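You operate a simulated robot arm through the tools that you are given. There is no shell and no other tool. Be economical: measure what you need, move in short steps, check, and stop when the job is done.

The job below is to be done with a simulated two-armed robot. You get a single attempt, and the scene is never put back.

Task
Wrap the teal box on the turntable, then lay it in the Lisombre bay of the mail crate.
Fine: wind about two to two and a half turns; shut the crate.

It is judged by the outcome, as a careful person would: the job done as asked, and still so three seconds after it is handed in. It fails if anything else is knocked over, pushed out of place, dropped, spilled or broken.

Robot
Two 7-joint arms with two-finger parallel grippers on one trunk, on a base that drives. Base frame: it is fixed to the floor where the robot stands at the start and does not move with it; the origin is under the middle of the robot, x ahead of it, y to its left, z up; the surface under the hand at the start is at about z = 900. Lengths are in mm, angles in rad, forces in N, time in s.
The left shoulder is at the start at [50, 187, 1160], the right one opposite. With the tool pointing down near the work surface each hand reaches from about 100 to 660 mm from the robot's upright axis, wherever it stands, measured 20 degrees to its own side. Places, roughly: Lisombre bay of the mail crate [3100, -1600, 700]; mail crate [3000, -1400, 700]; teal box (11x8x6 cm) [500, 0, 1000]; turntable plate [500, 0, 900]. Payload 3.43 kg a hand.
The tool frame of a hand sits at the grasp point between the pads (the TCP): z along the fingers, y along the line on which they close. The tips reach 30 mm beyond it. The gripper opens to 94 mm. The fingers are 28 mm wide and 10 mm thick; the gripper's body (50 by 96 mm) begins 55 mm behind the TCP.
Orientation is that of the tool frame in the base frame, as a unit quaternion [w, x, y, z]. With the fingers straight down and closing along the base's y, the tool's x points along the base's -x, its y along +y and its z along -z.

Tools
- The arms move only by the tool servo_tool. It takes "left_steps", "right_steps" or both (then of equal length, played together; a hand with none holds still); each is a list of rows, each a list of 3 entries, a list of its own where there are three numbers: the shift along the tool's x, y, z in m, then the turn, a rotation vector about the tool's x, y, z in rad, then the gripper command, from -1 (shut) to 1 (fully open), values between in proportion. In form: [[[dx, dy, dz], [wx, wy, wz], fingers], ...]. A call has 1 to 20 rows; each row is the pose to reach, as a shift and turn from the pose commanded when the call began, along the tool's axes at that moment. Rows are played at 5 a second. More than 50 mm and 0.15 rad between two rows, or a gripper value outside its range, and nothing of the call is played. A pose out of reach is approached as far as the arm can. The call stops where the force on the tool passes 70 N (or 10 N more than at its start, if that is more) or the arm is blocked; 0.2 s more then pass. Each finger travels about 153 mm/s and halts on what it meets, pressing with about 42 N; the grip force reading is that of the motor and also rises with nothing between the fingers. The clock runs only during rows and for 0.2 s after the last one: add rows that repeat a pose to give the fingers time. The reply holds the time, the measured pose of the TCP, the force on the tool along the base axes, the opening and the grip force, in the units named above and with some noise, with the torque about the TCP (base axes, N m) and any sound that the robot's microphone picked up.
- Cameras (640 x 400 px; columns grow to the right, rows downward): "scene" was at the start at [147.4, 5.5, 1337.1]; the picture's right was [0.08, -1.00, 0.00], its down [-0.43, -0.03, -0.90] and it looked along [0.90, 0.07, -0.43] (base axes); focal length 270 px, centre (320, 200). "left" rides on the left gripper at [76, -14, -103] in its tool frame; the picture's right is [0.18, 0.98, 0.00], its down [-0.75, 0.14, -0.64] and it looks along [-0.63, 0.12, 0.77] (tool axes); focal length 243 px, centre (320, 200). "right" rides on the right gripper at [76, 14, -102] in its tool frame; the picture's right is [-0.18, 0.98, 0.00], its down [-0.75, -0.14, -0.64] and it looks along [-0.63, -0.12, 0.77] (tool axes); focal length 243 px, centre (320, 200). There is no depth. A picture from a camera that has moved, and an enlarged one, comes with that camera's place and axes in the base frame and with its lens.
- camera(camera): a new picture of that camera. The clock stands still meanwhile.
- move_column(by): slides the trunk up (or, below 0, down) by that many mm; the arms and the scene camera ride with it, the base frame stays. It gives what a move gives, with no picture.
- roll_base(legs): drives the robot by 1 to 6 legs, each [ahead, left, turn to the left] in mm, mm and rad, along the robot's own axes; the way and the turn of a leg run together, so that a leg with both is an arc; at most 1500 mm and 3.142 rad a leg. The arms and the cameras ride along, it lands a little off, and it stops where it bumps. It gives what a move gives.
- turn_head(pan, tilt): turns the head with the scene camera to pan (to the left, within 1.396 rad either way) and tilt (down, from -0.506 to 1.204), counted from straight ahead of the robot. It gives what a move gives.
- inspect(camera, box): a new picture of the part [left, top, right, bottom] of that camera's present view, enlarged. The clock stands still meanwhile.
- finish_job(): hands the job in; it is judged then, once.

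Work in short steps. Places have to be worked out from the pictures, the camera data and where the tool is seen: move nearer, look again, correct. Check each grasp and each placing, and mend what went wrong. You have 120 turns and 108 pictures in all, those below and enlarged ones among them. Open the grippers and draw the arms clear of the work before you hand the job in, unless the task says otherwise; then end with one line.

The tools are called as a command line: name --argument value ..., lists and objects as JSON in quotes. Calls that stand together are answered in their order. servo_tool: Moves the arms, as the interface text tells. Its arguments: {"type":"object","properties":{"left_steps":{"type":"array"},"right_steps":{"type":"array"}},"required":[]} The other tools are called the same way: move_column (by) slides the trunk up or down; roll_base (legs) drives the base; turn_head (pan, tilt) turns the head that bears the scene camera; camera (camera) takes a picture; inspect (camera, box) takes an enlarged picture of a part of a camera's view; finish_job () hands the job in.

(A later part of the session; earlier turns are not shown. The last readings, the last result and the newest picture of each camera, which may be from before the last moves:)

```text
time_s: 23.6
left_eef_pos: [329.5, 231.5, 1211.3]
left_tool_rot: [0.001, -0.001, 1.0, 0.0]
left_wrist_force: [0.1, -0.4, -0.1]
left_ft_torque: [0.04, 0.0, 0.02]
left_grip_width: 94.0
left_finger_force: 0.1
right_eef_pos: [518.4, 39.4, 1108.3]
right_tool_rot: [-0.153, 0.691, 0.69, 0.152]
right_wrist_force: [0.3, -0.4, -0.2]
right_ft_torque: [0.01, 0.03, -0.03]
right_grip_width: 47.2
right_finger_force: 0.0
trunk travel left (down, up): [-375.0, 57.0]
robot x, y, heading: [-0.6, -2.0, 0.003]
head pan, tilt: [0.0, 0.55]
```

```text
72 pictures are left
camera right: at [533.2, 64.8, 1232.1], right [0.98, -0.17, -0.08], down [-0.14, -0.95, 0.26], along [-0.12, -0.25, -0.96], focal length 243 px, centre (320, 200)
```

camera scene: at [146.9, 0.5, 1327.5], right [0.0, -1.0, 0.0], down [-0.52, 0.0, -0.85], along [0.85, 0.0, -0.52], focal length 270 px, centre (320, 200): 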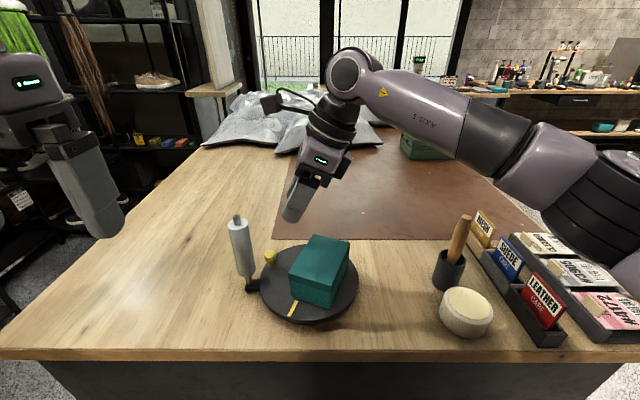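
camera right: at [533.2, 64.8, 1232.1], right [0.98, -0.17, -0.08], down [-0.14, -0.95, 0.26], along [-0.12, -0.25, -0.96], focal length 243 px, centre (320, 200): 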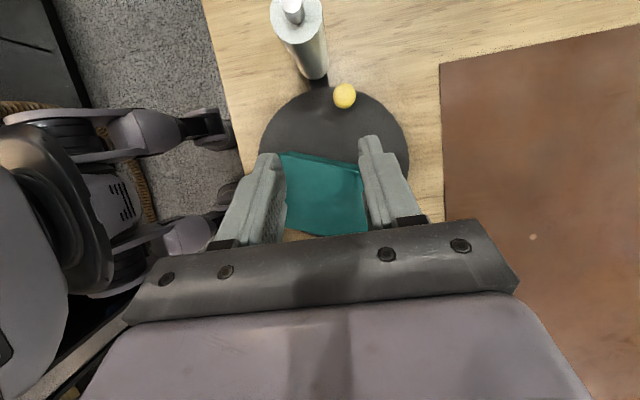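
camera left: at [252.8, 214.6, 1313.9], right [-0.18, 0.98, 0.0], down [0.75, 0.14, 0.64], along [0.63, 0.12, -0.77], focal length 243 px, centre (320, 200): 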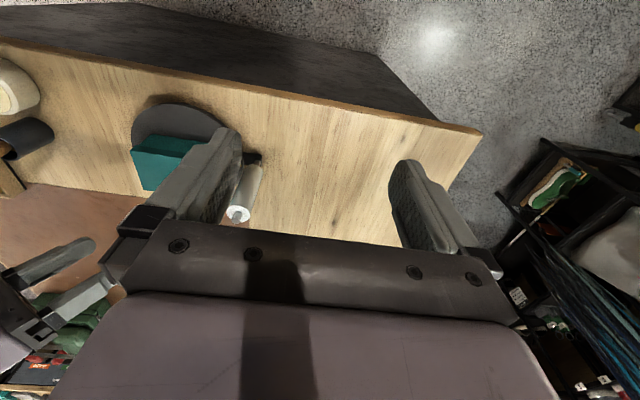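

The closing-along-x orientation is reachable and gives a near-overhead view. It shows the box shifted about 21 mm away from the knob. With closed fingers I'll go down on its right side to push it back to centre.

servo_tool --right_steps '[[[-0.037, -0.008, -0.014], [0, 0, 0], -1], [[-0.074, -0.017, -0.029], [0, 0, 0], -1], [[-0.111, -0.025, -0.043], [0, 0, 0], -1], [[-0.125, -0.025, -0.014], [0, 0, 0], -1], [[-0.138, -0.025, 0.015], [0, 0, 0], -1], [[-0.152, -0.025, 0.044], [0, 0, 0], -1], [[-0.165, -0.025, 0.073], [0, 0, 0], -1], [[-0.165, -0.025, 0.073], [0, 0, 0], -1]]'

camera --camera "right"

inspect --camera "scene" --box '[210, 150, 390, 330]'

```text
time_s: 25.4
left_eef_pos: [329.5, 231.7, 1212.4]
left_tool_rot: [0.001, -0.001, 1.0, 0.0]
left_wrist_force: [0.1, 1.3, 0.2]
left_ft_torque: [-0.03, 0.0, -0.01]
left_grip_width: 94.1
left_finger_force: 0.0
right_eef_pos: [491.3, -78.2, 972.4]
right_tool_rot: [-0.153, 0.69, 0.691, 0.153]
right_wrist_force: [0.8, 0.2, 0.2]
right_ft_torque: [-0.01, -0.05, 0.0]
right_grip_width: 0.1
right_finger_force: 32.4
trunk travel left (down, up): [-375.0, 57.0]
robot x, y, heading: [2.3, 3.2, 0.006]
head pan, tilt: [0.0, 0.55]
```

```text
71 pictures are left
camera right: at [506.0, -53.5, 1096.9], right [0.98, -0.17, -0.08], down [-0.14, -0.95, 0.26], along [-0.12, -0.25, -0.96], focal length 243 px, centre (320, 200)
```

right: 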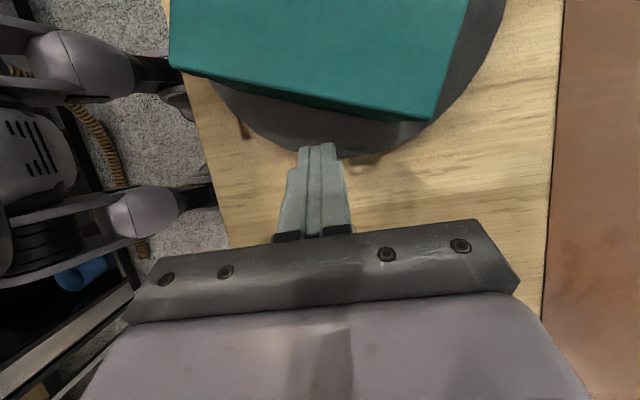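

```text
2.22 times, centred on (300, 240) of scene
camera zoom: at [146.8, 0.5, 1327.5], right [0.0, -1.0, 0.0], down [-0.52, 0.0, -0.85], along [0.85, 0.0, -0.52], focal length 599 px, centre (364, 111)
```

zoom: 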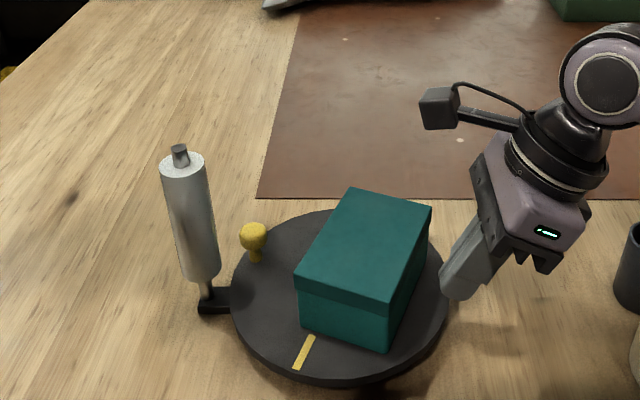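

The tip is 19 mm short of the box's right face. I'll push about 22 mm along the face normal.

servo_tool --right_steps '[[[0.0068, 0, 0.0032], [0, 0, 0], -1], [[0.0136, 0, 0.0063], [0, 0, 0], -1], [[0.0172, 0.0015, 0.008], [0, 0, 0], -1], [[0.0208, 0.003, 0.0097], [0, 0, 0], -1], [[0.0246, 0.0045, 0.0115], [0, 0, 0], -1], [[0.0285, 0.006, 0.0133], [0, 0, 0], -1], [[0.0323, 0.0075, 0.0151], [0, 0, 0], -1], [[0.0362, 0.009, 0.0169], [0, 0, 0], -1]]'

camera --camera "right"

inspect --camera "scene" --box '[210, 150, 390, 330]'

```text
time_s: 27.2
left_eef_pos: [329.6, 231.2, 1211.5]
left_tool_rot: [0.001, -0.002, 1.0, 0.0]
left_wrist_force: [-0.5, 0.7, -0.8]
left_ft_torque: [0.0, 0.01, -0.02]
left_grip_width: 94.0
left_finger_force: 0.1
right_eef_pos: [501.8, -38.8, 972.8]
right_tool_rot: [-0.152, 0.689, 0.692, 0.151]
right_wrist_force: [-0.3, -1.8, -0.7]
right_ft_torque: [0.01, -0.01, -0.01]
right_grip_width: 0.0
right_finger_force: 32.9
trunk travel left (down, up): [-375.0, 57.0]
robot x, y, heading: [1.2, 2.2, 0.002]
head pan, tilt: [0.0, 0.55]
```

```text
69 pictures are left
camera right: at [516.8, -13.4, 1096.8], right [0.98, -0.16, -0.08], down [-0.14, -0.95, 0.26], along [-0.12, -0.25, -0.96], focal length 243 px, centre (320, 200)
```

right: 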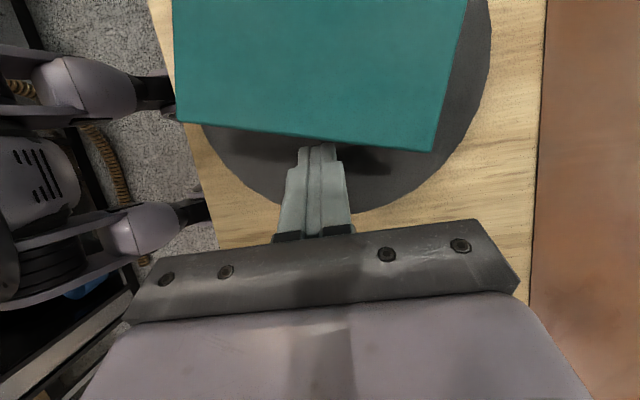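

```text
2.22 times, centred on (300, 240) of scene
camera zoom: at [146.8, 0.4, 1327.4], right [0.0, -1.0, 0.0], down [-0.52, 0.0, -0.85], along [0.85, 0.0, -0.52], focal length 599 px, centre (364, 111)
```

zoom: 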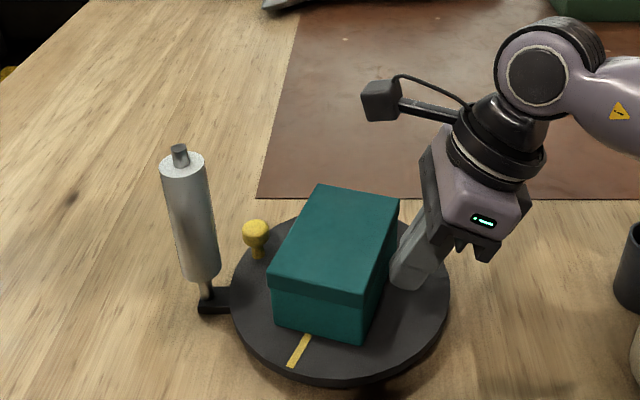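

The box is centred again. I'll lift over it to a pre-grasp above the knob with the fingers open to 50 mm.

servo_tool --right_steps '[[[0.005, 0, -0.035], [0, 0, 0], -1], [[0.015, 0, -0.07], [0, 0, 0], -0.5], [[0.026, 0, -0.106], [0, 0, 0], 0.1], [[0.05, 0.01, -0.086], [0, 0, 0], 0.1], [[0.074, 0.02, -0.067], [0, 0, 0], 0.1], [[0.098, 0.03, -0.047], [0, 0, 0], 0.1], [[0.123, 0.04, -0.0275], [0, 0, 0], 0.1], [[0.123, 0.04, -0.0275], [0, 0, 0], 0.1]]'

camera --camera "right"

```text
time_s: 29.0
left_eef_pos: [328.7, 230.9, 1211.8]
left_tool_rot: [0.001, -0.002, 1.0, 0.0]
left_wrist_force: [0.0, -1.2, -0.5]
left_ft_torque: [0.0, -0.01, -0.01]
left_grip_width: 93.8
left_finger_force: 0.1
right_eef_pos: [543.2, 61.2, 1050.0]
right_tool_rot: [-0.152, 0.69, 0.691, 0.153]
right_wrist_force: [-0.5, -0.1, 1.1]
right_ft_torque: [0.02, 0.01, -0.02]
right_grip_width: 51.6
right_finger_force: 0.1
trunk travel left (down, up): [-375.0, 57.0]
robot x, y, heading: [0.9, 2.6, 0.004]
head pan, tilt: [0.0, 0.55]
```

```text
67 pictures are left
camera right: at [557.6, 86.2, 1174.2], right [0.98, -0.17, -0.08], down [-0.14, -0.95, 0.26], along [-0.12, -0.25, -0.96], focal length 243 px, centre (320, 200)
```

right: 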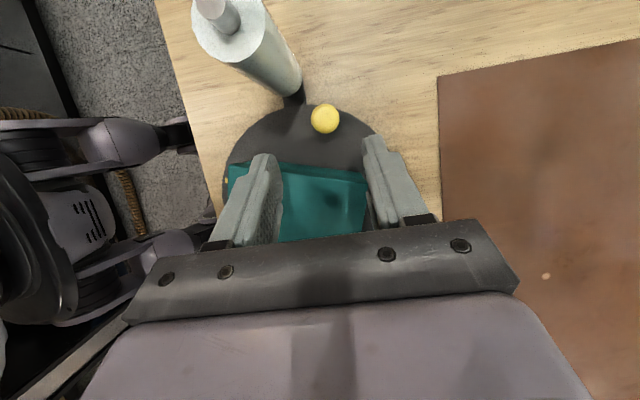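

The ball is at about (546, 99, 964). I'll advance and grip it.

servo_tool --right_steps '[[[-0.001, 0.001, 0.037], [0, 0, 0], 0.1], [[-0.0023, 0.003, 0.074], [0, 0, 0], 0.1], [[-0.0023, 0.003, 0.074], [0, 0, 0], 0.1], [[-0.0023, 0.003, 0.074], [0, 0, 0], -0.4], [[-0.0023, 0.003, 0.074], [0, 0, 0], -0.7], [[-0.0023, 0.003, 0.074], [0, 0, 0], -0.7]]'

camera --camera "right"

inspect --camera "scene" --box '[210, 150, 390, 330]'

```text
time_s: 30.4
left_eef_pos: [330.0, 233.8, 1211.5]
left_tool_rot: [0.001, -0.001, 1.0, 0.0]
left_wrist_force: [0.8, 0.5, 0.3]
left_ft_torque: [0.0, 0.0, 0.02]
left_grip_width: 94.2
left_finger_force: 0.0
right_eef_pos: [547.4, 89.8, 983.5]
right_tool_rot: [-0.152, 0.69, 0.69, 0.153]
right_wrist_force: [-0.3, -0.1, -2.6]
right_ft_torque: [0.06, -0.11, 0.0]
right_grip_width: 23.1
right_finger_force: 45.3
trunk travel left (down, up): [-375.0, 57.0]
robot x, y, heading: [1.1, 2.3, 0.004]
head pan, tilt: [0.0, 0.55]
```

```text
66 pictures are left
camera right: at [561.5, 115.5, 1107.8], right [0.98, -0.17, -0.08], down [-0.14, -0.95, 0.26], along [-0.12, -0.25, -0.96], focal length 243 px, centre (320, 200)
```

right: 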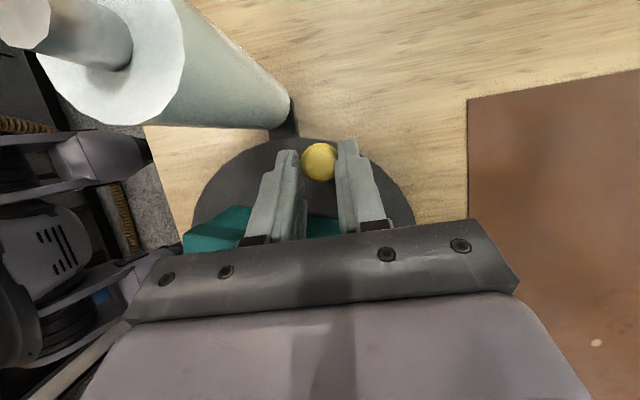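

```text
2.22 times, centred on (300, 240) of scene
camera zoom: at [147.1, 0.6, 1327.4], right [0.0, -1.0, 0.0], down [-0.52, 0.0, -0.85], along [0.85, 0.0, -0.52], focal length 599 px, centre (364, 111)
```

zoom: 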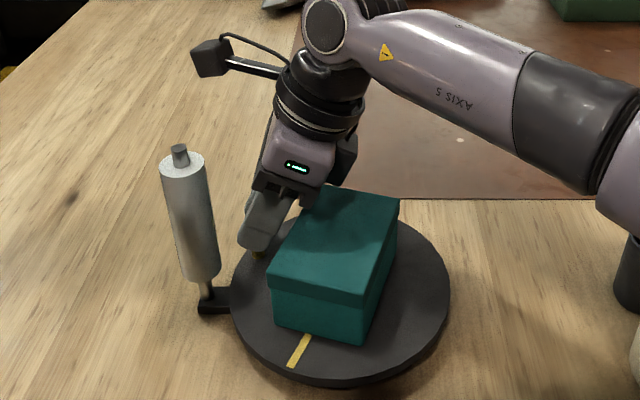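

The grip is centred at 23 mm. I'll step slowly from 66° toward 90° and check the clearance to the roll.

servo_tool --right_steps '[[[0.0028, -0.008, 0.0013], [0, 0, 0], -0.7], [[0.0048, -0.0162, 0.0022], [0, 0, 0], -0.7], [[0.006, -0.0246, 0.0028], [0, 0, 0], -0.7], [[0.0063, -0.0331, 0.003], [0, 0, 0], -0.7]]'

camera --camera "right"

inspect --camera "scene" --box '[210, 150, 390, 330]'

```text
time_s: 31.4
left_eef_pos: [329.2, 232.5, 1211.1]
left_tool_rot: [0.001, -0.002, 1.0, 0.0]
left_wrist_force: [-1.0, -1.0, 0.1]
left_ft_torque: [-0.01, -0.03, -0.01]
left_grip_width: 94.2
left_finger_force: 0.1
right_eef_pos: [512.0, 97.1, 984.4]
right_tool_rot: [-0.153, 0.69, 0.691, 0.154]
right_wrist_force: [9.0, 1.0, 14.3]
right_ft_torque: [0.01, -0.23, 0.6]
right_grip_width: 22.9
right_finger_force: 45.6
trunk travel left (down, up): [-375.0, 57.0]
robot x, y, heading: [-1.4, 1.3, 0.006]
head pan, tilt: [0.0, 0.55]
```

```text
64 pictures are left
camera right: at [526.6, 122.7, 1108.0], right [0.98, -0.17, -0.08], down [-0.14, -0.95, 0.26], along [-0.12, -0.25, -0.96], focal length 243 px, centre (320, 200)
```

right: 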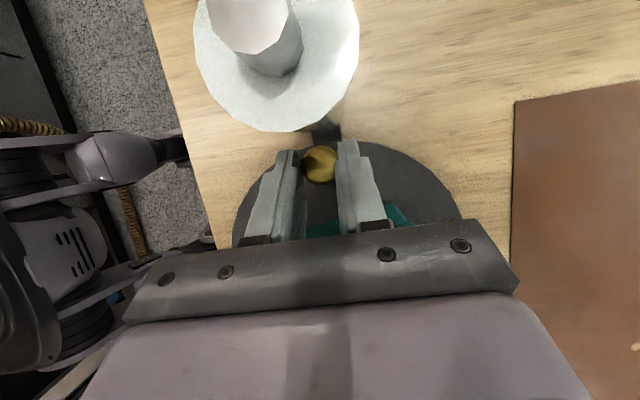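

```text
2.22 times, centred on (300, 240) of scene
camera zoom: at [146.4, 0.4, 1327.7], right [0.0, -1.0, 0.0], down [-0.52, 0.0, -0.85], along [0.85, 0.0, -0.52], focal length 599 px, centre (364, 111)
```

zoom: 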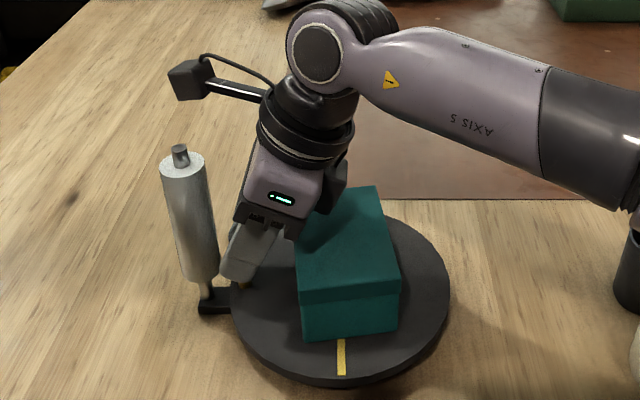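

It cleared the roll and the mark now reads about 90°, so the film isn't interfering. I'll continue from 90° to 250°.

servo_tool --right_steps '[[[0.0, -0.0113, -0.0013], [0, 0, 0], -0.7], [[-0.0021, -0.0225, -0.0032], [0, 0, 0], -0.7], [[-0.0055, -0.0331, -0.0048], [0, 0, 0], -0.7], [[-0.0104, -0.0432, -0.007], [0, 0, 0], -0.7], [[-0.0165, -0.0524, -0.0099], [0, 0, 0], -0.7], [[-0.0237, -0.0606, -0.0132], [0, 0, 0], -0.7], [[-0.0317, -0.0676, -0.017], [0, 0, 0], -0.7], [[-0.0407, -0.0733, -0.0212], [0, 0, 0], -0.7], [[-0.0502, -0.0775, -0.0256], [0, 0, 0], -0.7], [[-0.0603, -0.0803, -0.0303], [0, 0, 0], -0.7], [[-0.0705, -0.0815, -0.0351], [0, 0, 0], -0.7], [[-0.0807, -0.0811, -0.0399], [0, 0, 0], -0.7], [[-0.0909, -0.0791, -0.0446], [0, 0, 0], -0.7], [[-0.1007, -0.0756, -0.0492], [0, 0, 0], -0.7], [[-0.11, -0.0706, -0.0535], [0, 0, 0], -0.7], [[-0.1185, -0.0642, -0.0575], [0, 0, 0], -0.7], [[-0.1261, -0.0566, -0.0611], [0, 0, 0], -0.7], [[-0.1327, -0.0479, -0.0642], [0, 0, 0], -0.7], [[-0.1383, -0.0383, -0.0667], [0, 0, 0], -0.7], [[-0.1424, -0.0279, -0.0687], [0, 0, 0], -0.7]]'

inspect --camera "scene" --box '[210, 150, 390, 330]'

camera --camera "right"

```text
time_s: 35.6
left_eef_pos: [327.2, 230.0, 1214.2]
left_tool_rot: [0.002, -0.002, 1.0, 0.001]
left_wrist_force: [0.2, 0.1, 0.1]
left_ft_torque: [0.01, -0.01, -0.01]
left_grip_width: 94.1
left_finger_force: 0.1
right_eef_pos: [480.7, -66.7, 982.0]
right_tool_rot: [-0.152, 0.691, 0.691, 0.146]
right_wrist_force: [-22.7, -22.3, -2.9]
right_ft_torque: [-0.38, 0.53, 1.34]
right_grip_width: 22.8
right_finger_force: 45.2
trunk travel left (down, up): [-375.0, 57.0]
robot x, y, heading: [-0.0, 2.7, 0.008]
head pan, tilt: [0.0, 0.55]
```

```text
2.22 times, centred on (300, 240) of scene
camera zoom: at [144.2, -2.6, 1327.8], right [0.0, -1.0, 0.0], down [-0.52, 0.0, -0.85], along [0.85, 0.0, -0.52], focal length 599 px, centre (364, 111)
```

zoom: 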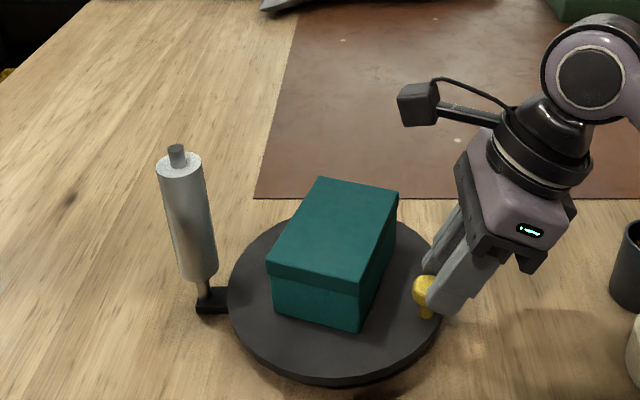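

```text
61 pictures are left
camera right: at [496.3, -41.3, 1105.5], right [0.98, -0.17, -0.08], down [-0.14, -0.95, 0.27], along [-0.12, -0.26, -0.96], focal length 243 px, centre (320, 200)
```

right: 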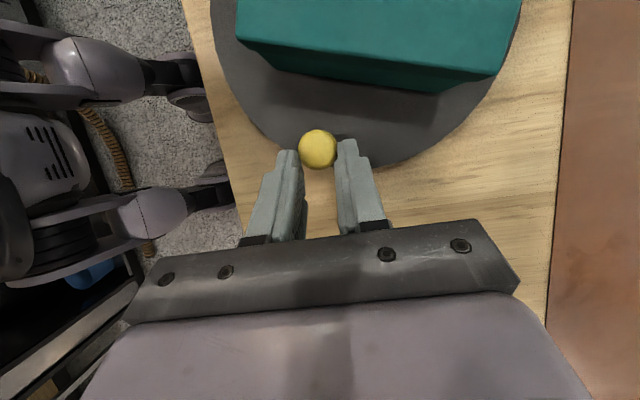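

About 248° is done with moderate forces. I've refined the circle to centre (513, 13) in TCP terms with r≈84, and I'll continue to about 358°.

servo_tool --right_steps '[[[-0.0061, 0.0057, -0.0028], [0, 0, 0], -0.7], [[-0.0083, 0.0172, -0.0039], [0, 0, 0], -0.7], [[-0.0091, 0.0289, -0.0042], [0, 0, 0], -0.7], [[-0.0083, 0.0406, -0.0039], [0, 0, 0], -0.7], [[-0.0061, 0.0521, -0.0028], [0, 0, 0], -0.7], [[-0.0024, 0.0631, -0.0011], [0, 0, 0], -0.7], [[0.0025, 0.0734, 0.0012], [0, 0, 0], -0.7], [[0.0088, 0.0829, 0.0041], [0, 0, 0], -0.7], [[0.0161, 0.0913, 0.0075], [0, 0, 0], -0.7], [[0.0245, 0.0985, 0.0114], [0, 0, 0], -0.7], [[0.0337, 0.1044, 0.0157], [0, 0, 0], -0.7], [[0.0435, 0.1088, 0.0203], [0, 0, 0], -0.7], [[0.0538, 0.1116, 0.0251], [0, 0, 0], -0.7], [[0.0644, 0.1128, 0.0301], [0, 0, 0], -0.7]]'

inspect --camera "scene" --box '[210, 150, 390, 330]'

camera --camera "right"

```text
time_s: 38.6
left_eef_pos: [331.9, 232.6, 1210.8]
left_tool_rot: [0.001, -0.002, 1.0, -0.001]
left_wrist_force: [-0.4, 0.7, -0.1]
left_ft_torque: [0.04, 0.0, 0.0]
left_grip_width: 94.1
left_finger_force: 0.1
right_eef_pos: [598.0, 11.1, 986.4]
right_tool_rot: [-0.153, 0.69, 0.691, 0.154]
right_wrist_force: [16.5, 1.8, 12.8]
right_ft_torque: [-0.23, -0.36, -0.3]
right_grip_width: 23.3
right_finger_force: 44.8
trunk travel left (down, up): [-375.0, 57.0]
robot x, y, heading: [1.4, 0.8, 0.005]
head pan, tilt: [0.0, 0.55]
```

```text
2.22 times, centred on (300, 240) of scene
camera zoom: at [147.4, 1.1, 1327.4], right [0.0, -1.0, 0.0], down [-0.52, 0.0, -0.85], along [0.85, 0.0, -0.52], focal length 599 px, centre (364, 111)
```

zoom: 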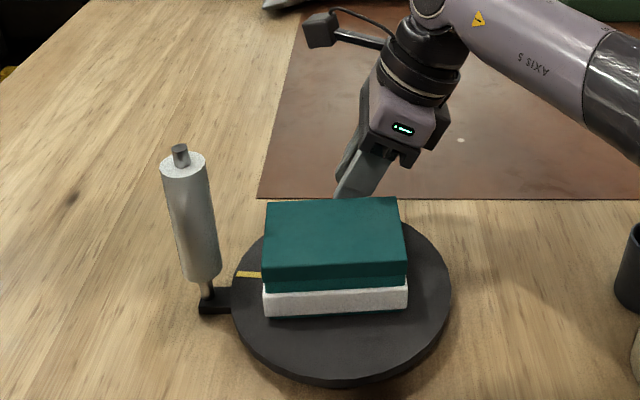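

```text
59 pictures are left
camera right: at [611.7, 36.5, 1108.7], right [0.98, -0.17, -0.07], down [-0.14, -0.95, 0.26], along [-0.11, -0.25, -0.96], focal length 243 px, centre (320, 200)
```

right: 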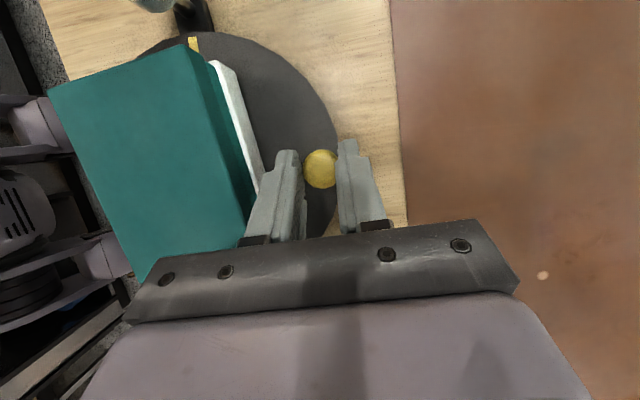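

A white band now shows one layer wound after the first turn, so winding is automatic. I'll wind the first half of turn two, from 358° to 538°.

servo_tool --right_steps '[[[0.012, 0.0005, 0.0056], [0, 0, 0], -0.7], [[0.0237, -0.0022, 0.0111], [0, 0, 0], -0.7], [[0.035, -0.0068, 0.0163], [0, 0, 0], -0.7], [[0.0455, -0.0133, 0.0212], [0, 0, 0], -0.7], [[0.0548, -0.0216, 0.0256], [0, 0, 0], -0.7], [[0.063, -0.0314, 0.0294], [0, 0, 0], -0.7], [[0.0696, -0.0424, 0.0325], [0, 0, 0], -0.7], [[0.0746, -0.0545, 0.0348], [0, 0, 0], -0.7], [[0.0777, -0.0673, 0.0363], [0, 0, 0], -0.7], [[0.0788, -0.0805, 0.0368], [0, 0, 0], -0.7], [[0.0784, -0.0937, 0.0366], [0, 0, 0], -0.7], [[0.0762, -0.1067, 0.0356], [0, 0, 0], -0.7], [[0.072, -0.1191, 0.0336], [0, 0, 0], -0.7], [[0.0661, -0.1307, 0.0309], [0, 0, 0], -0.7], [[0.0586, -0.141, 0.0274], [0, 0, 0], -0.7], [[0.0497, -0.15, 0.0232], [0, 0, 0], -0.7], [[0.0398, -0.1573, 0.0186], [0, 0, 0], -0.7], [[0.0288, -0.1628, 0.0135], [0, 0, 0], -0.7], [[0.0172, -0.1663, 0.008], [0, 0, 0], -0.7], [[0.0053, -0.1678, 0.0025], [0, 0, 0], -0.7]]'

inspect --camera "scene" --box '[210, 150, 390, 330]'

```text
time_s: 42.8
left_eef_pos: [332.3, 231.7, 1211.9]
left_tool_rot: [0.0, -0.001, 1.0, 0.0]
left_wrist_force: [0.0, 0.2, 0.2]
left_ft_torque: [0.04, -0.01, 0.03]
left_grip_width: 93.9
left_finger_force: 0.0
right_eef_pos: [433.6, 13.2, 981.8]
right_tool_rot: [-0.151, 0.693, 0.689, 0.152]
right_wrist_force: [20.6, 2.7, -9.0]
right_ft_torque: [-0.12, -0.47, -0.03]
right_grip_width: 25.3
right_finger_force: 9.9
trunk travel left (down, up): [-375.0, 57.0]
robot x, y, heading: [2.7, 1.1, 0.002]
head pan, tilt: [0.0, 0.55]
```

```text
2.22 times, centred on (300, 240) of scene
camera zoom: at [149.6, -0.3, 1327.1], right [0.0, -1.0, 0.0], down [-0.52, 0.0, -0.85], along [0.85, 0.0, -0.52], focal length 599 px, centre (364, 111)
```

zoom: 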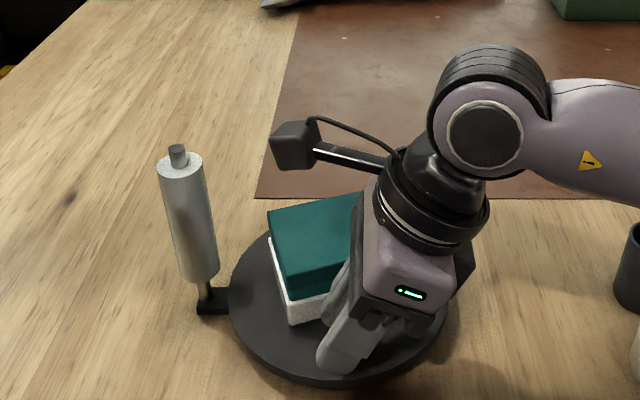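

We're at roughly 178° of the second turn. I'll check finger-to-box clearance in the hand camera.

camera --camera "right"

```text
57 pictures are left
camera right: at [448.3, 39.1, 1106.0], right [0.98, -0.17, -0.08], down [-0.15, -0.95, 0.27], along [-0.12, -0.25, -0.96], focal length 243 px, centre (320, 200)
```

right: 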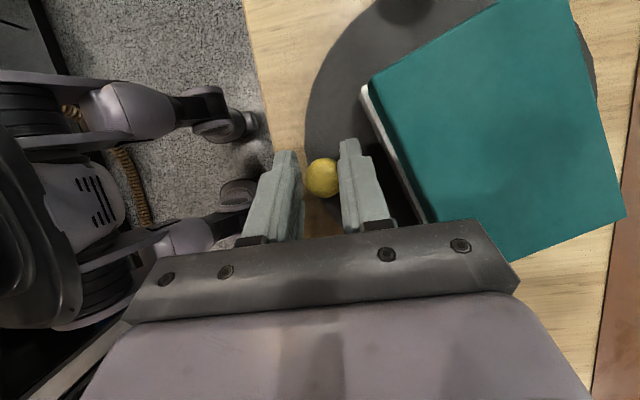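

The box is centred but has twisted about 18° relative to the plate, and the grip force dropped. I'll regrip quickly before continuing.

servo_tool --right_steps '[[[0, 0.003, 0.002], [0, 0, 0], -0.2], [[0, 0.003, 0.003], [0, 0, 0], -0.2], [[0, 0.003, 0.003], [0, 0, 0], -0.7], [[0, 0.003, 0.003], [0, 0, 0], -0.7]]'

camera --camera "right"

```text
time_s: 43.8
left_eef_pos: [330.3, 232.5, 1211.6]
left_tool_rot: [0.001, -0.001, 1.0, 0.0]
left_wrist_force: [-0.2, -0.9, 0.4]
left_ft_torque: [0.01, 0.04, 0.0]
left_grip_width: 93.8
left_finger_force: 0.1
right_eef_pos: [434.4, 15.5, 982.3]
right_tool_rot: [-0.153, 0.69, 0.69, 0.154]
right_wrist_force: [9.1, -0.6, 1.1]
right_ft_torque: [-0.09, -0.35, -0.1]
right_grip_width: 23.3
right_finger_force: 45.1
trunk travel left (down, up): [-375.0, 57.0]
robot x, y, heading: [-0.5, 0.3, 0.002]
head pan, tilt: [0.0, 0.55]
```

```text
56 pictures are left
camera right: at [448.8, 41.5, 1105.4], right [0.98, -0.17, -0.08], down [-0.14, -0.95, 0.26], along [-0.12, -0.25, -0.96], focal length 243 px, centre (320, 200)
```

right: 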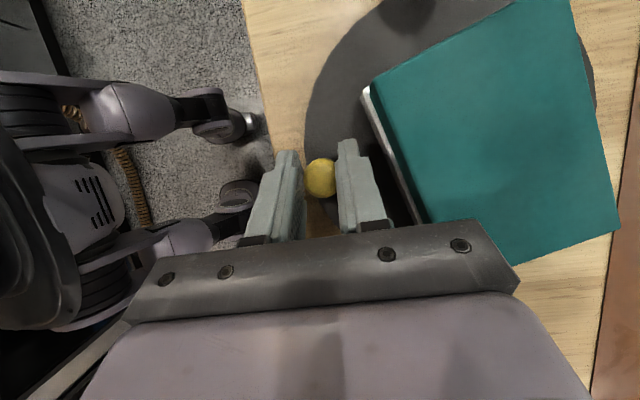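

The grip is good again. I'll wind the second half of turn two, to about 718°.

servo_tool --right_steps '[[[-0.0122, 0.002, -0.0078], [0, 0, 0], -0.7], [[-0.0236, 0.0046, -0.0132], [0, 0, 0], -0.7], [[-0.0346, 0.0091, -0.0183], [0, 0, 0], -0.7], [[-0.0448, 0.0155, -0.0231], [0, 0, 0], -0.7], [[-0.054, 0.0236, -0.0274], [0, 0, 0], -0.7], [[-0.0619, 0.0331, -0.0311], [0, 0, 0], -0.7], [[-0.0684, 0.0439, -0.0341], [0, 0, 0], -0.7], [[-0.0732, 0.0557, -0.0364], [0, 0, 0], -0.7], [[-0.0764, 0.0682, -0.0378], [0, 0, 0], -0.7], [[-0.0777, 0.081, -0.0385], [0, 0, 0], -0.7], [[-0.0772, 0.094, -0.0382], [0, 0, 0], -0.7], [[-0.0748, 0.1066, -0.0371], [0, 0, 0], -0.7], [[-0.0708, 0.1188, -0.0352], [0, 0, 0], -0.7], [[-0.065, 0.13, -0.0325], [0, 0, 0], -0.7], [[-0.0576, 0.1402, -0.0291], [0, 0, 0], -0.7], [[-0.049, 0.1489, -0.0251], [0, 0, 0], -0.7], [[-0.0392, 0.1561, -0.0205], [0, 0, 0], -0.7], [[-0.0285, 0.1614, -0.0155], [0, 0, 0], -0.7], [[-0.0172, 0.1649, -0.0102], [0, 0, 0], -0.7], [[-0.0056, 0.1664, -0.0048], [0, 0, 0], -0.7]]'

inspect --camera "scene" --box '[210, 150, 390, 330]'

camera --camera "right"

```text
time_s: 48.0
left_eef_pos: [328.5, 232.3, 1212.8]
left_tool_rot: [0.001, -0.002, 1.0, 0.0]
left_wrist_force: [-0.2, 0.5, 0.4]
left_ft_torque: [-0.02, 0.02, -0.02]
left_grip_width: 93.8
left_finger_force: 0.2
right_eef_pos: [597.6, 10.0, 984.3]
right_tool_rot: [-0.153, 0.69, 0.691, 0.153]
right_wrist_force: [-2.3, -1.1, 8.0]
right_ft_torque: [-0.86, 0.19, 0.15]
right_grip_width: 23.0
right_finger_force: 44.6
trunk travel left (down, up): [-375.0, 57.0]
robot x, y, heading: [3.9, 2.6, 0.008]
head pan, tilt: [0.0, 0.55]
```

```text
2.22 times, centred on (300, 240) of scene
camera zoom: at [145.6, 0.4, 1327.7], right [0.0, -1.0, 0.0], down [-0.52, 0.0, -0.85], along [0.85, 0.0, -0.52], focal length 599 px, centre (364, 111)
```

zoom: 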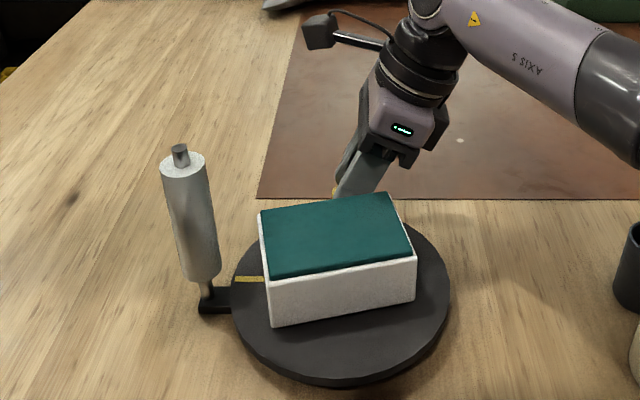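

```text
54 pictures are left
camera right: at [612.5, 36.6, 1107.1], right [0.98, -0.16, -0.08], down [-0.14, -0.95, 0.26], along [-0.12, -0.25, -0.96], focal length 243 px, centre (320, 200)
```

right: 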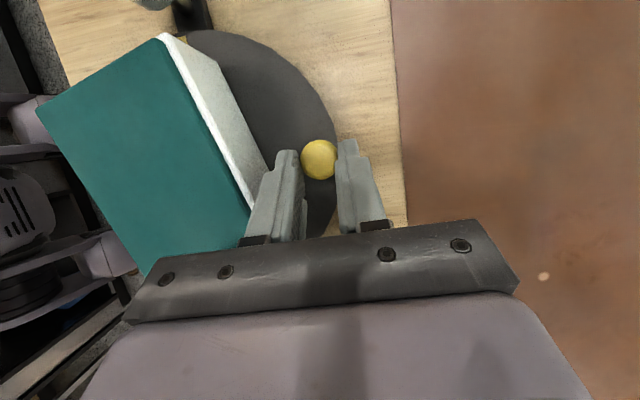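

After two turns the box is fully covered in white, with the count at about 718°. I'll add about 68° more (2.19 turns), then release and retract.

servo_tool --right_steps '[[[0.0118, -0.0006, 0.0055], [0, 0, 0], -0.7], [[0.0234, -0.0032, 0.0109], [0, 0, 0], -0.7], [[0.0344, -0.0078, 0.0161], [0, 0, 0], -0.7], [[0.0447, -0.0142, 0.0209], [0, 0, 0], -0.7], [[0.0539, -0.0223, 0.0252], [0, 0, 0], -0.7], [[0.0619, -0.0319, 0.0289], [0, 0, 0], -0.7], [[0.0684, -0.0428, 0.0319], [0, 0, 0], -0.7], [[0.0713, -0.0492, 0.0333], [0, 0, 0], -0.7], [[0.0713, -0.0492, 0.0333], [0, 0, 0], -0.1], [[0.0713, -0.0492, 0.0333], [0, 0, 0], 0.1], [[0.0713, -0.0492, 0.0], [0, 0, 0], 0.1], [[0.0713, -0.0492, -0.045], [0, 0, 0], 0.1], [[0.0713, -0.0492, -0.09], [0, 0, 0], 0.1], [[0.0713, -0.0492, -0.09], [0, 0, 0], 0.1]]'

inspect --camera "scene" --box '[210, 150, 390, 330]'

camera --camera "right"

```text
time_s: 51.0
left_eef_pos: [330.0, 232.1, 1212.1]
left_tool_rot: [0.001, -0.002, 1.0, 0.0]
left_wrist_force: [0.2, -0.3, 0.1]
left_ft_torque: [0.01, 0.03, 0.02]
left_grip_width: 93.9
left_finger_force: 0.1
right_eef_pos: [551.0, 36.0, 1094.5]
right_tool_rot: [-0.152, 0.69, 0.691, 0.153]
right_wrist_force: [-0.7, -0.4, 0.4]
right_ft_torque: [-0.02, -0.02, 0.01]
right_grip_width: 51.7
right_finger_force: 0.0
trunk travel left (down, up): [-375.0, 57.0]
robot x, y, heading: [1.3, 2.3, 0.002]
head pan, tilt: [0.0, 0.55]
```

```text
2.22 times, centred on (300, 240) of scene
camera zoom: at [147.0, 0.6, 1327.4], right [0.0, -1.0, 0.0], down [-0.52, 0.0, -0.85], along [0.85, 0.0, -0.52], focal length 599 px, centre (364, 111)
```

zoom: 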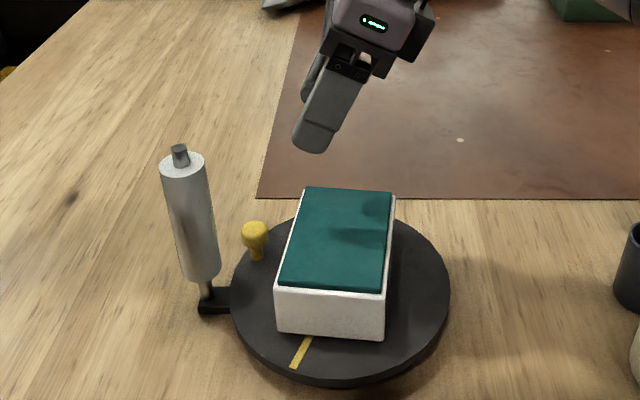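

```text
52 pictures are left
camera right: at [565.3, 60.7, 1218.4], right [0.98, -0.17, -0.08], down [-0.14, -0.95, 0.26], along [-0.12, -0.25, -0.96], focal length 243 px, centre (320, 200)
```

right: 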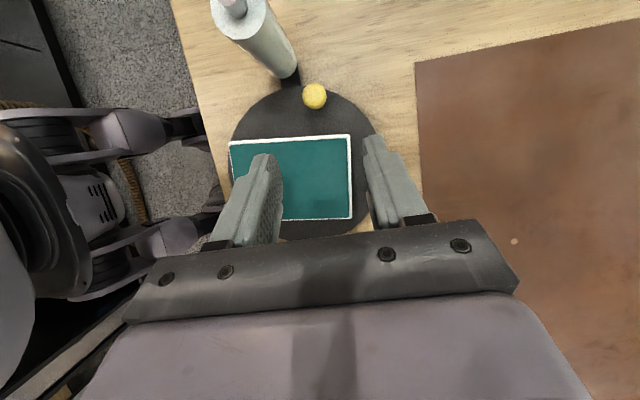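

The box is fully wrapped at about 2.2 turns. It's centred near (511, 23), with the short side almost along y. I'll swing the right hand to straight down above it, fingers open to straddle the 82 mm width.

servo_tool --right_steps '[[[-0.0001, -0.0036, -0.0025], [0.0292, -0.0319, -0.1314], 1], [[-0.0002, -0.0073, -0.0051], [0.0583, -0.0639, -0.2628], 1], [[-0.0003, -0.0109, -0.0076], [0.0875, -0.0958, -0.3942], 1], [[-0.0004, -0.0145, -0.0102], [0.1166, -0.1278, -0.5256], 1], [[-0.0005, -0.0182, -0.0127], [0.1458, -0.1597, -0.657], 1], [[-0.0007, -0.0218, -0.0153], [0.1749, -0.1917, -0.7885], 1], [[-0.0008, -0.0255, -0.0178], [0.2041, -0.2236, -0.9199], 1], [[-0.0009, -0.0291, -0.0204], [0.2332, -0.2556, -1.0513], 1], [[-0.001, -0.0327, -0.0229], [0.2624, -0.2875, -1.1827], 1], [[-0.0011, -0.0364, -0.0255], [0.2915, -0.3195, -1.3141], 1], [[-0.0012, -0.04, -0.028], [0.3207, -0.3514, -1.4455], 1], [[-0.0012, -0.04, -0.028], [0.3207, -0.3514, -1.4455], 1]]'

camera --camera "right"

inspect --camera "scene" --box '[210, 130, 430, 330]'

```text
time_s: 53.6
left_eef_pos: [329.7, 232.5, 1212.2]
left_tool_rot: [0.001, -0.001, 1.0, 0.0]
left_wrist_force: [0.2, 0.1, -0.7]
left_ft_torque: [0.01, 0.01, -0.01]
left_grip_width: 93.9
left_finger_force: 0.1
right_eef_pos: [508.9, 24.1, 1119.0]
right_tool_rot: [0.0, 0.048, 0.999, 0.0]
right_wrist_force: [0.5, 0.5, 0.5]
right_ft_torque: [-0.02, 0.02, -0.01]
right_grip_width: 93.7
right_finger_force: 0.1
trunk travel left (down, up): [-375.0, 57.0]
robot x, y, heading: [0.9, 3.5, -0.001]
head pan, tilt: [0.0, 0.55]
```

```text
51 pictures are left
camera right: at [435.4, 45.0, 1221.2], right [0.28, 0.96, 0.0], down [0.74, -0.21, 0.64], along [0.62, -0.18, -0.77], focal length 243 px, centre (320, 200)
```

right: 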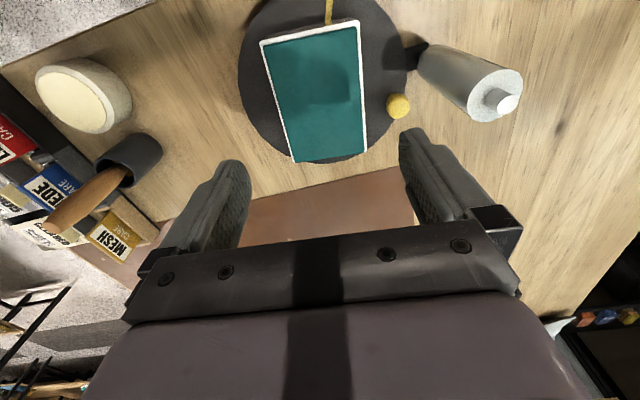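

```text
2.00 times, centred on (320, 230) of scene
camera zoom: at [146.9, 0.5, 1327.4], right [0.0, -1.0, 0.0], down [-0.52, 0.0, -0.85], along [0.85, 0.0, -0.52], focal length 539 px, centre (320, 140)
```

zoom: 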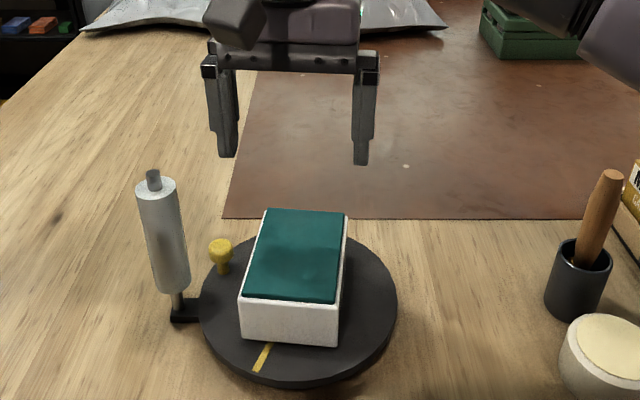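

Box is centred under the hand (offset about −3 mm in x, 0 in y) and aligned. I'll descend to just straddle it, then check.

servo_tool --right_steps '[[[-0.001, 0, 0.04], [0, 0, 0], 1], [[-0.003, 0, 0.075], [0, 0, 0], 1], [[-0.003, 0, 0.098], [0, 0, 0], 1], [[-0.003, 0, 0.108], [0, 0, 0], 1], [[-0.003, 0, 0.108], [0, 0, 0], 1]]'

camera --camera "right"

inspect --camera "scene" --box '[230, 170, 390, 310]'

```text
time_s: 54.8
left_eef_pos: [329.7, 231.2, 1210.9]
left_tool_rot: [0.0, -0.002, 1.0, 0.0]
left_wrist_force: [0.4, -0.6, -0.1]
left_ft_torque: [-0.01, 0.0, 0.0]
left_grip_width: 94.0
left_finger_force: 0.1
right_eef_pos: [511.7, 23.5, 1011.2]
right_tool_rot: [-0.001, 0.049, 0.999, 0.0]
right_wrist_force: [-0.8, -1.1, 0.2]
right_ft_torque: [-0.02, 0.0, 0.0]
right_grip_width: 93.8
right_finger_force: 0.1
trunk travel left (down, up): [-375.0, 57.0]
robot x, y, heading: [1.0, 3.4, 0.007]
head pan, tilt: [0.0, 0.55]
```

```text
49 pictures are left
camera right: at [437.7, 44.5, 1112.4], right [0.28, 0.96, 0.0], down [0.74, -0.21, 0.64], along [0.61, -0.18, -0.77], focal length 243 px, centre (320, 200)
```

right: 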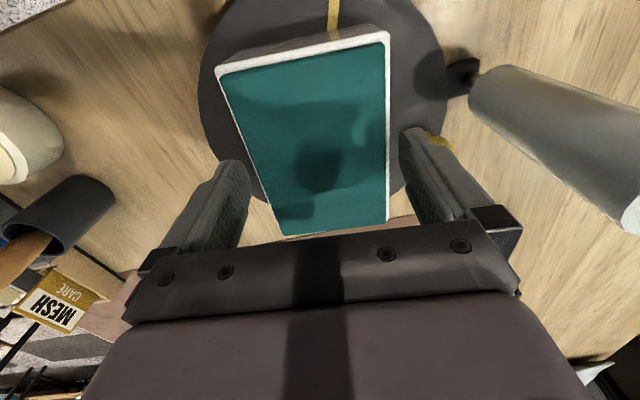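

```text
2.86 times, centred on (310, 240) of scene
camera zoom: at [146.9, 0.5, 1327.5], right [0.0, -1.0, 0.0], down [-0.52, 0.0, -0.85], along [0.85, 0.0, -0.52], focal length 770 px, centre (349, 86)
```

zoom: 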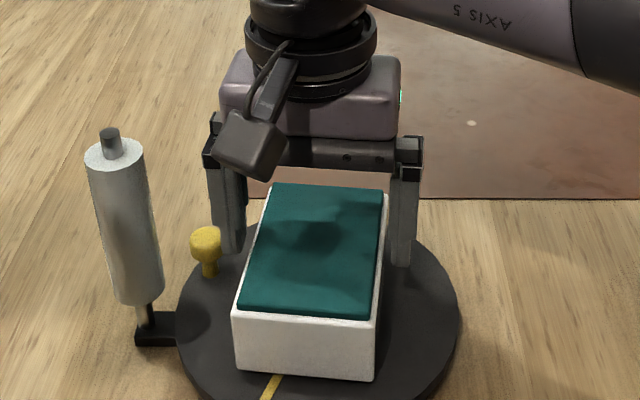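

The fingers straddle the box with the knob clear. I'll descend 49 mm and close.

servo_tool --right_steps '[[[0, 0, 0.02], [0, 0, 0], 1], [[0, 0, 0.04], [0, 0, 0], 1], [[0, 0, 0.049], [0, 0, 0], 1], [[0, 0, 0.049], [0, 0, 0], 0.6], [[0, 0, 0.049], [0, 0, 0], 0.3], [[0, 0, 0.049], [0, 0, 0], 0.3]]'

```text
time_s: 56.2
left_eef_pos: [329.3, 231.2, 1211.7]
left_tool_rot: [0.001, -0.002, 1.0, 0.0]
left_wrist_force: [0.3, 0.4, 0.7]
left_ft_torque: [-0.01, -0.01, -0.01]
left_grip_width: 93.9
left_finger_force: 0.0
right_eef_pos: [512.5, 24.1, 963.7]
right_tool_rot: [-0.002, 0.049, 0.999, 0.0]
right_wrist_force: [0.1, -1.4, 0.8]
right_ft_torque: [0.02, 0.11, -0.05]
right_grip_width: 78.9
right_finger_force: 42.0
trunk travel left (down, up): [-375.0, 57.0]
robot x, y, heading: [-1.4, -0.7, 0.008]
head pan, tilt: [0.0, 0.55]
```

The box is gripped at 78.9 mm and 42 N. I'll lift it straight up and check.

servo_tool --right_steps '[[[0, 0, -0.03], [0, 0, 0], 0.3], [[0, 0, -0.07], [0, 0, 0], 0.3], [[0, 0, -0.11], [0, 0, 0], 0.3], [[0, 0, -0.15], [0, 0, 0], 0.3], [[0, 0, -0.19], [0, 0, 0], 0.3], [[0, 0, -0.19], [0, 0, 0], 0.3]]'

camera --camera "scene"

```text
time_s: 57.6
left_eef_pos: [331.1, 232.3, 1211.6]
left_tool_rot: [0.001, -0.002, 1.0, 0.0]
left_wrist_force: [-0.4, 0.2, -0.7]
left_ft_torque: [-0.02, 0.04, -0.03]
left_grip_width: 94.0
left_finger_force: 0.1
right_eef_pos: [511.3, 22.0, 1151.7]
right_tool_rot: [-0.003, 0.049, 0.999, 0.0]
right_wrist_force: [-0.1, 0.2, 0.0]
right_ft_torque: [0.03, 0.04, -0.01]
right_grip_width: 61.0
right_finger_force: 0.2
trunk travel left (down, up): [-375.0, 57.0]
robot x, y, heading: [0.7, -1.1, 0.006]
head pan, tilt: [0.0, 0.55]
```

```text
47 pictures are left
camera scene: at [147.1, 0.3, 1327.4], right [0.0, -1.0, 0.0], down [-0.52, 0.0, -0.85], along [0.85, 0.0, -0.52], focal length 270 px, centre (320, 200)
```

scene: 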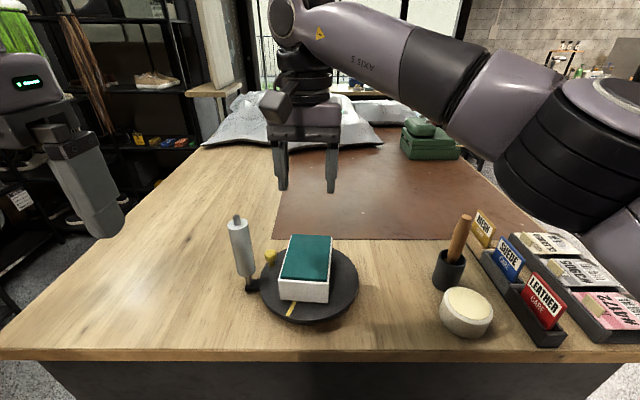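

The fingers slid off and the box stayed on the plate. I'll look at the box and film closely before retrying.

inspect --camera "scene" --box '[220, 200, 370, 330]'

inspect --camera "right" --box '[220, 0, 440, 170]'

```text
3.08 times, centred on (295, 265) of scene
camera zoom: at [147.1, 0.3, 1327.4], right [0.0, -1.0, 0.0], down [-0.52, 0.0, -0.85], along [0.85, 0.0, -0.52], focal length 830 px, centre (397, 0)
```

zoom: 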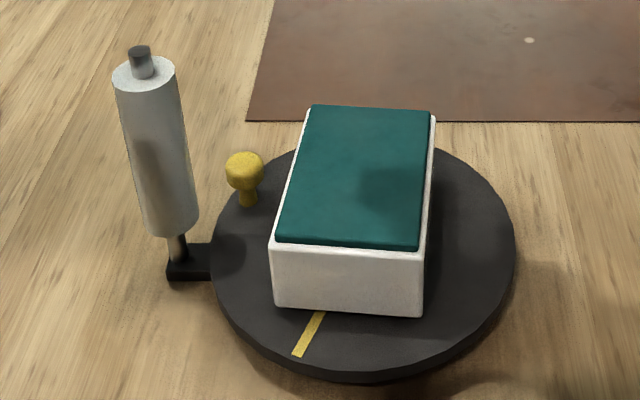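

```text
2.35 times, centred on (330, 85) of right
camera zoom: at [437.7, 44.0, 1253.9], right [0.28, 0.96, 0.0], down [0.74, -0.21, 0.64], along [0.61, -0.18, -0.77], focal length 571 px, centre (296, 471)
```

zoom: 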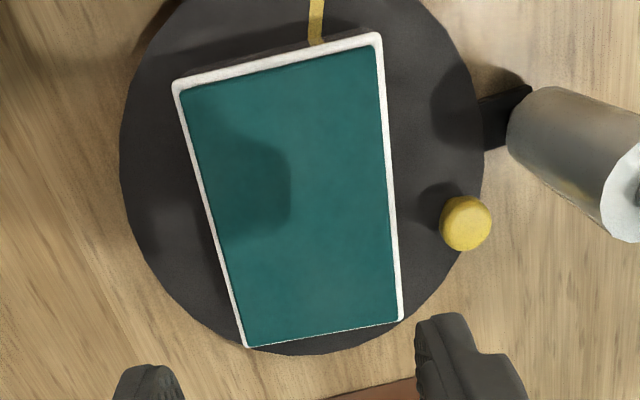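

The box is undisturbed and still centred under the hand. I'll go down again, close fully, and lift slowly while watching the force.

servo_tool --right_steps '[[[0, 0.001, 0.04], [0, 0, 0], 1], [[0, 0.002, 0.08], [0, 0, 0], 1], [[0, 0.002, 0.12], [0, 0, 0], 1], [[0, 0.002, 0.155], [0, 0, 0], 1], [[0, 0.002, 0.18], [0, 0, 0], 1], [[0, 0.002, 0.193], [0, 0, 0], 1], [[0, 0.002, 0.193], [0, 0, 0], 0.5], [[0, 0.002, 0.193], [0, 0, 0], -1], [[0, 0.002, 0.193], [0, 0, 0], -1], [[0, 0.002, 0.193], [0, 0, 0], -1], [[0, 0.002, 0.19], [0, 0, 0], -1], [[0, 0.002, 0.187], [0, 0, 0], -1]]'

inspect --camera "scene" --box '[220, 170, 370, 310]'

```text
time_s: 60.2
left_eef_pos: [329.9, 232.5, 1212.2]
left_tool_rot: [0.0, -0.001, 1.0, 0.0]
left_wrist_force: [0.9, 0.1, 0.8]
left_ft_torque: [0.01, -0.02, -0.01]
left_grip_width: 94.0
left_finger_force: 0.1
right_eef_pos: [511.3, 25.9, 964.9]
right_tool_rot: [-0.001, 0.05, 0.999, 0.0]
right_wrist_force: [-0.4, 0.1, -2.2]
right_ft_torque: [0.02, -0.03, 0.02]
right_grip_width: 79.2
right_finger_force: 41.6
trunk travel left (down, up): [-375.0, 57.0]
robot x, y, heading: [1.3, -2.0, 0.002]
head pan, tilt: [0.0, 0.55]
```

```text
2.86 times, centred on (295, 240) of scene
camera zoom: at [147.0, 0.5, 1327.4], right [0.0, -1.0, 0.0], down [-0.52, 0.0, -0.85], along [0.85, 0.0, -0.52], focal length 770 px, centre (391, 86)
```

zoom: 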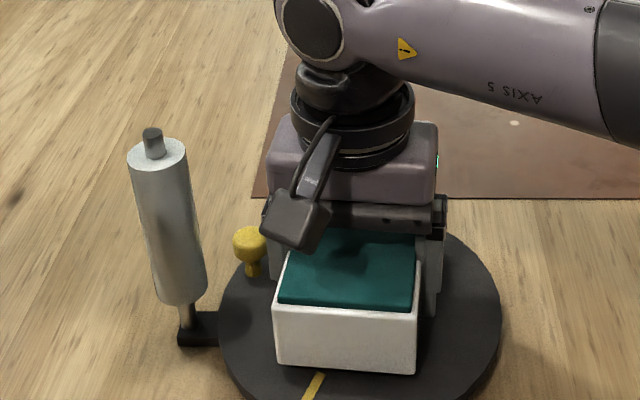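

Load is −2.2 N after a 6 mm lift. I'll keep lifting slowly.

servo_tool --right_steps '[[[0, 0, -0.003], [0, 0, 0], -1], [[0, 0, -0.006], [0, 0, 0], -1], [[0, 0, -0.009], [0, 0, 0], -1], [[0, 0, -0.012], [0, 0, 0], -1], [[0, 0, -0.016], [0, 0, 0], -1], [[0, 0, -0.02], [0, 0, 0], -1], [[0, 0, -0.025], [0, 0, 0], -1], [[0, 0, -0.03], [0, 0, 0], -1]]'

inspect --camera "scene" --box '[220, 170, 370, 310]'

```text
time_s: 62.0
left_eef_pos: [330.7, 232.2, 1212.5]
left_tool_rot: [0.001, -0.002, 1.0, 0.0]
left_wrist_force: [-0.5, 0.9, 0.8]
left_ft_torque: [-0.01, 0.03, 0.01]
left_grip_width: 94.1
left_finger_force: 0.2
right_eef_pos: [511.8, 23.4, 995.4]
right_tool_rot: [-0.002, 0.049, 0.999, 0.001]
right_wrist_force: [0.4, 0.2, -2.1]
right_ft_torque: [0.05, -0.02, 0.04]
right_grip_width: 79.2
right_finger_force: 42.1
trunk travel left (down, up): [-375.0, 57.0]
robot x, y, heading: [-0.5, 2.1, 0.002]
head pan, tilt: [0.0, 0.55]
```

```text
2.86 times, centred on (295, 240) of scene
camera zoom: at [147.0, 0.5, 1327.4], right [0.0, -1.0, 0.0], down [-0.52, 0.0, -0.85], along [0.85, 0.0, -0.52], focal length 770 px, centre (391, 86)
```

zoom: 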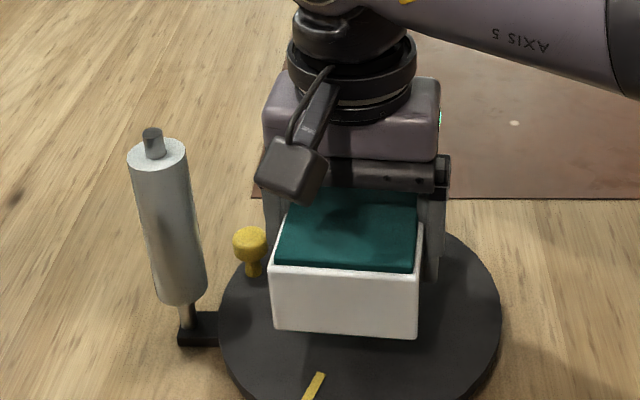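

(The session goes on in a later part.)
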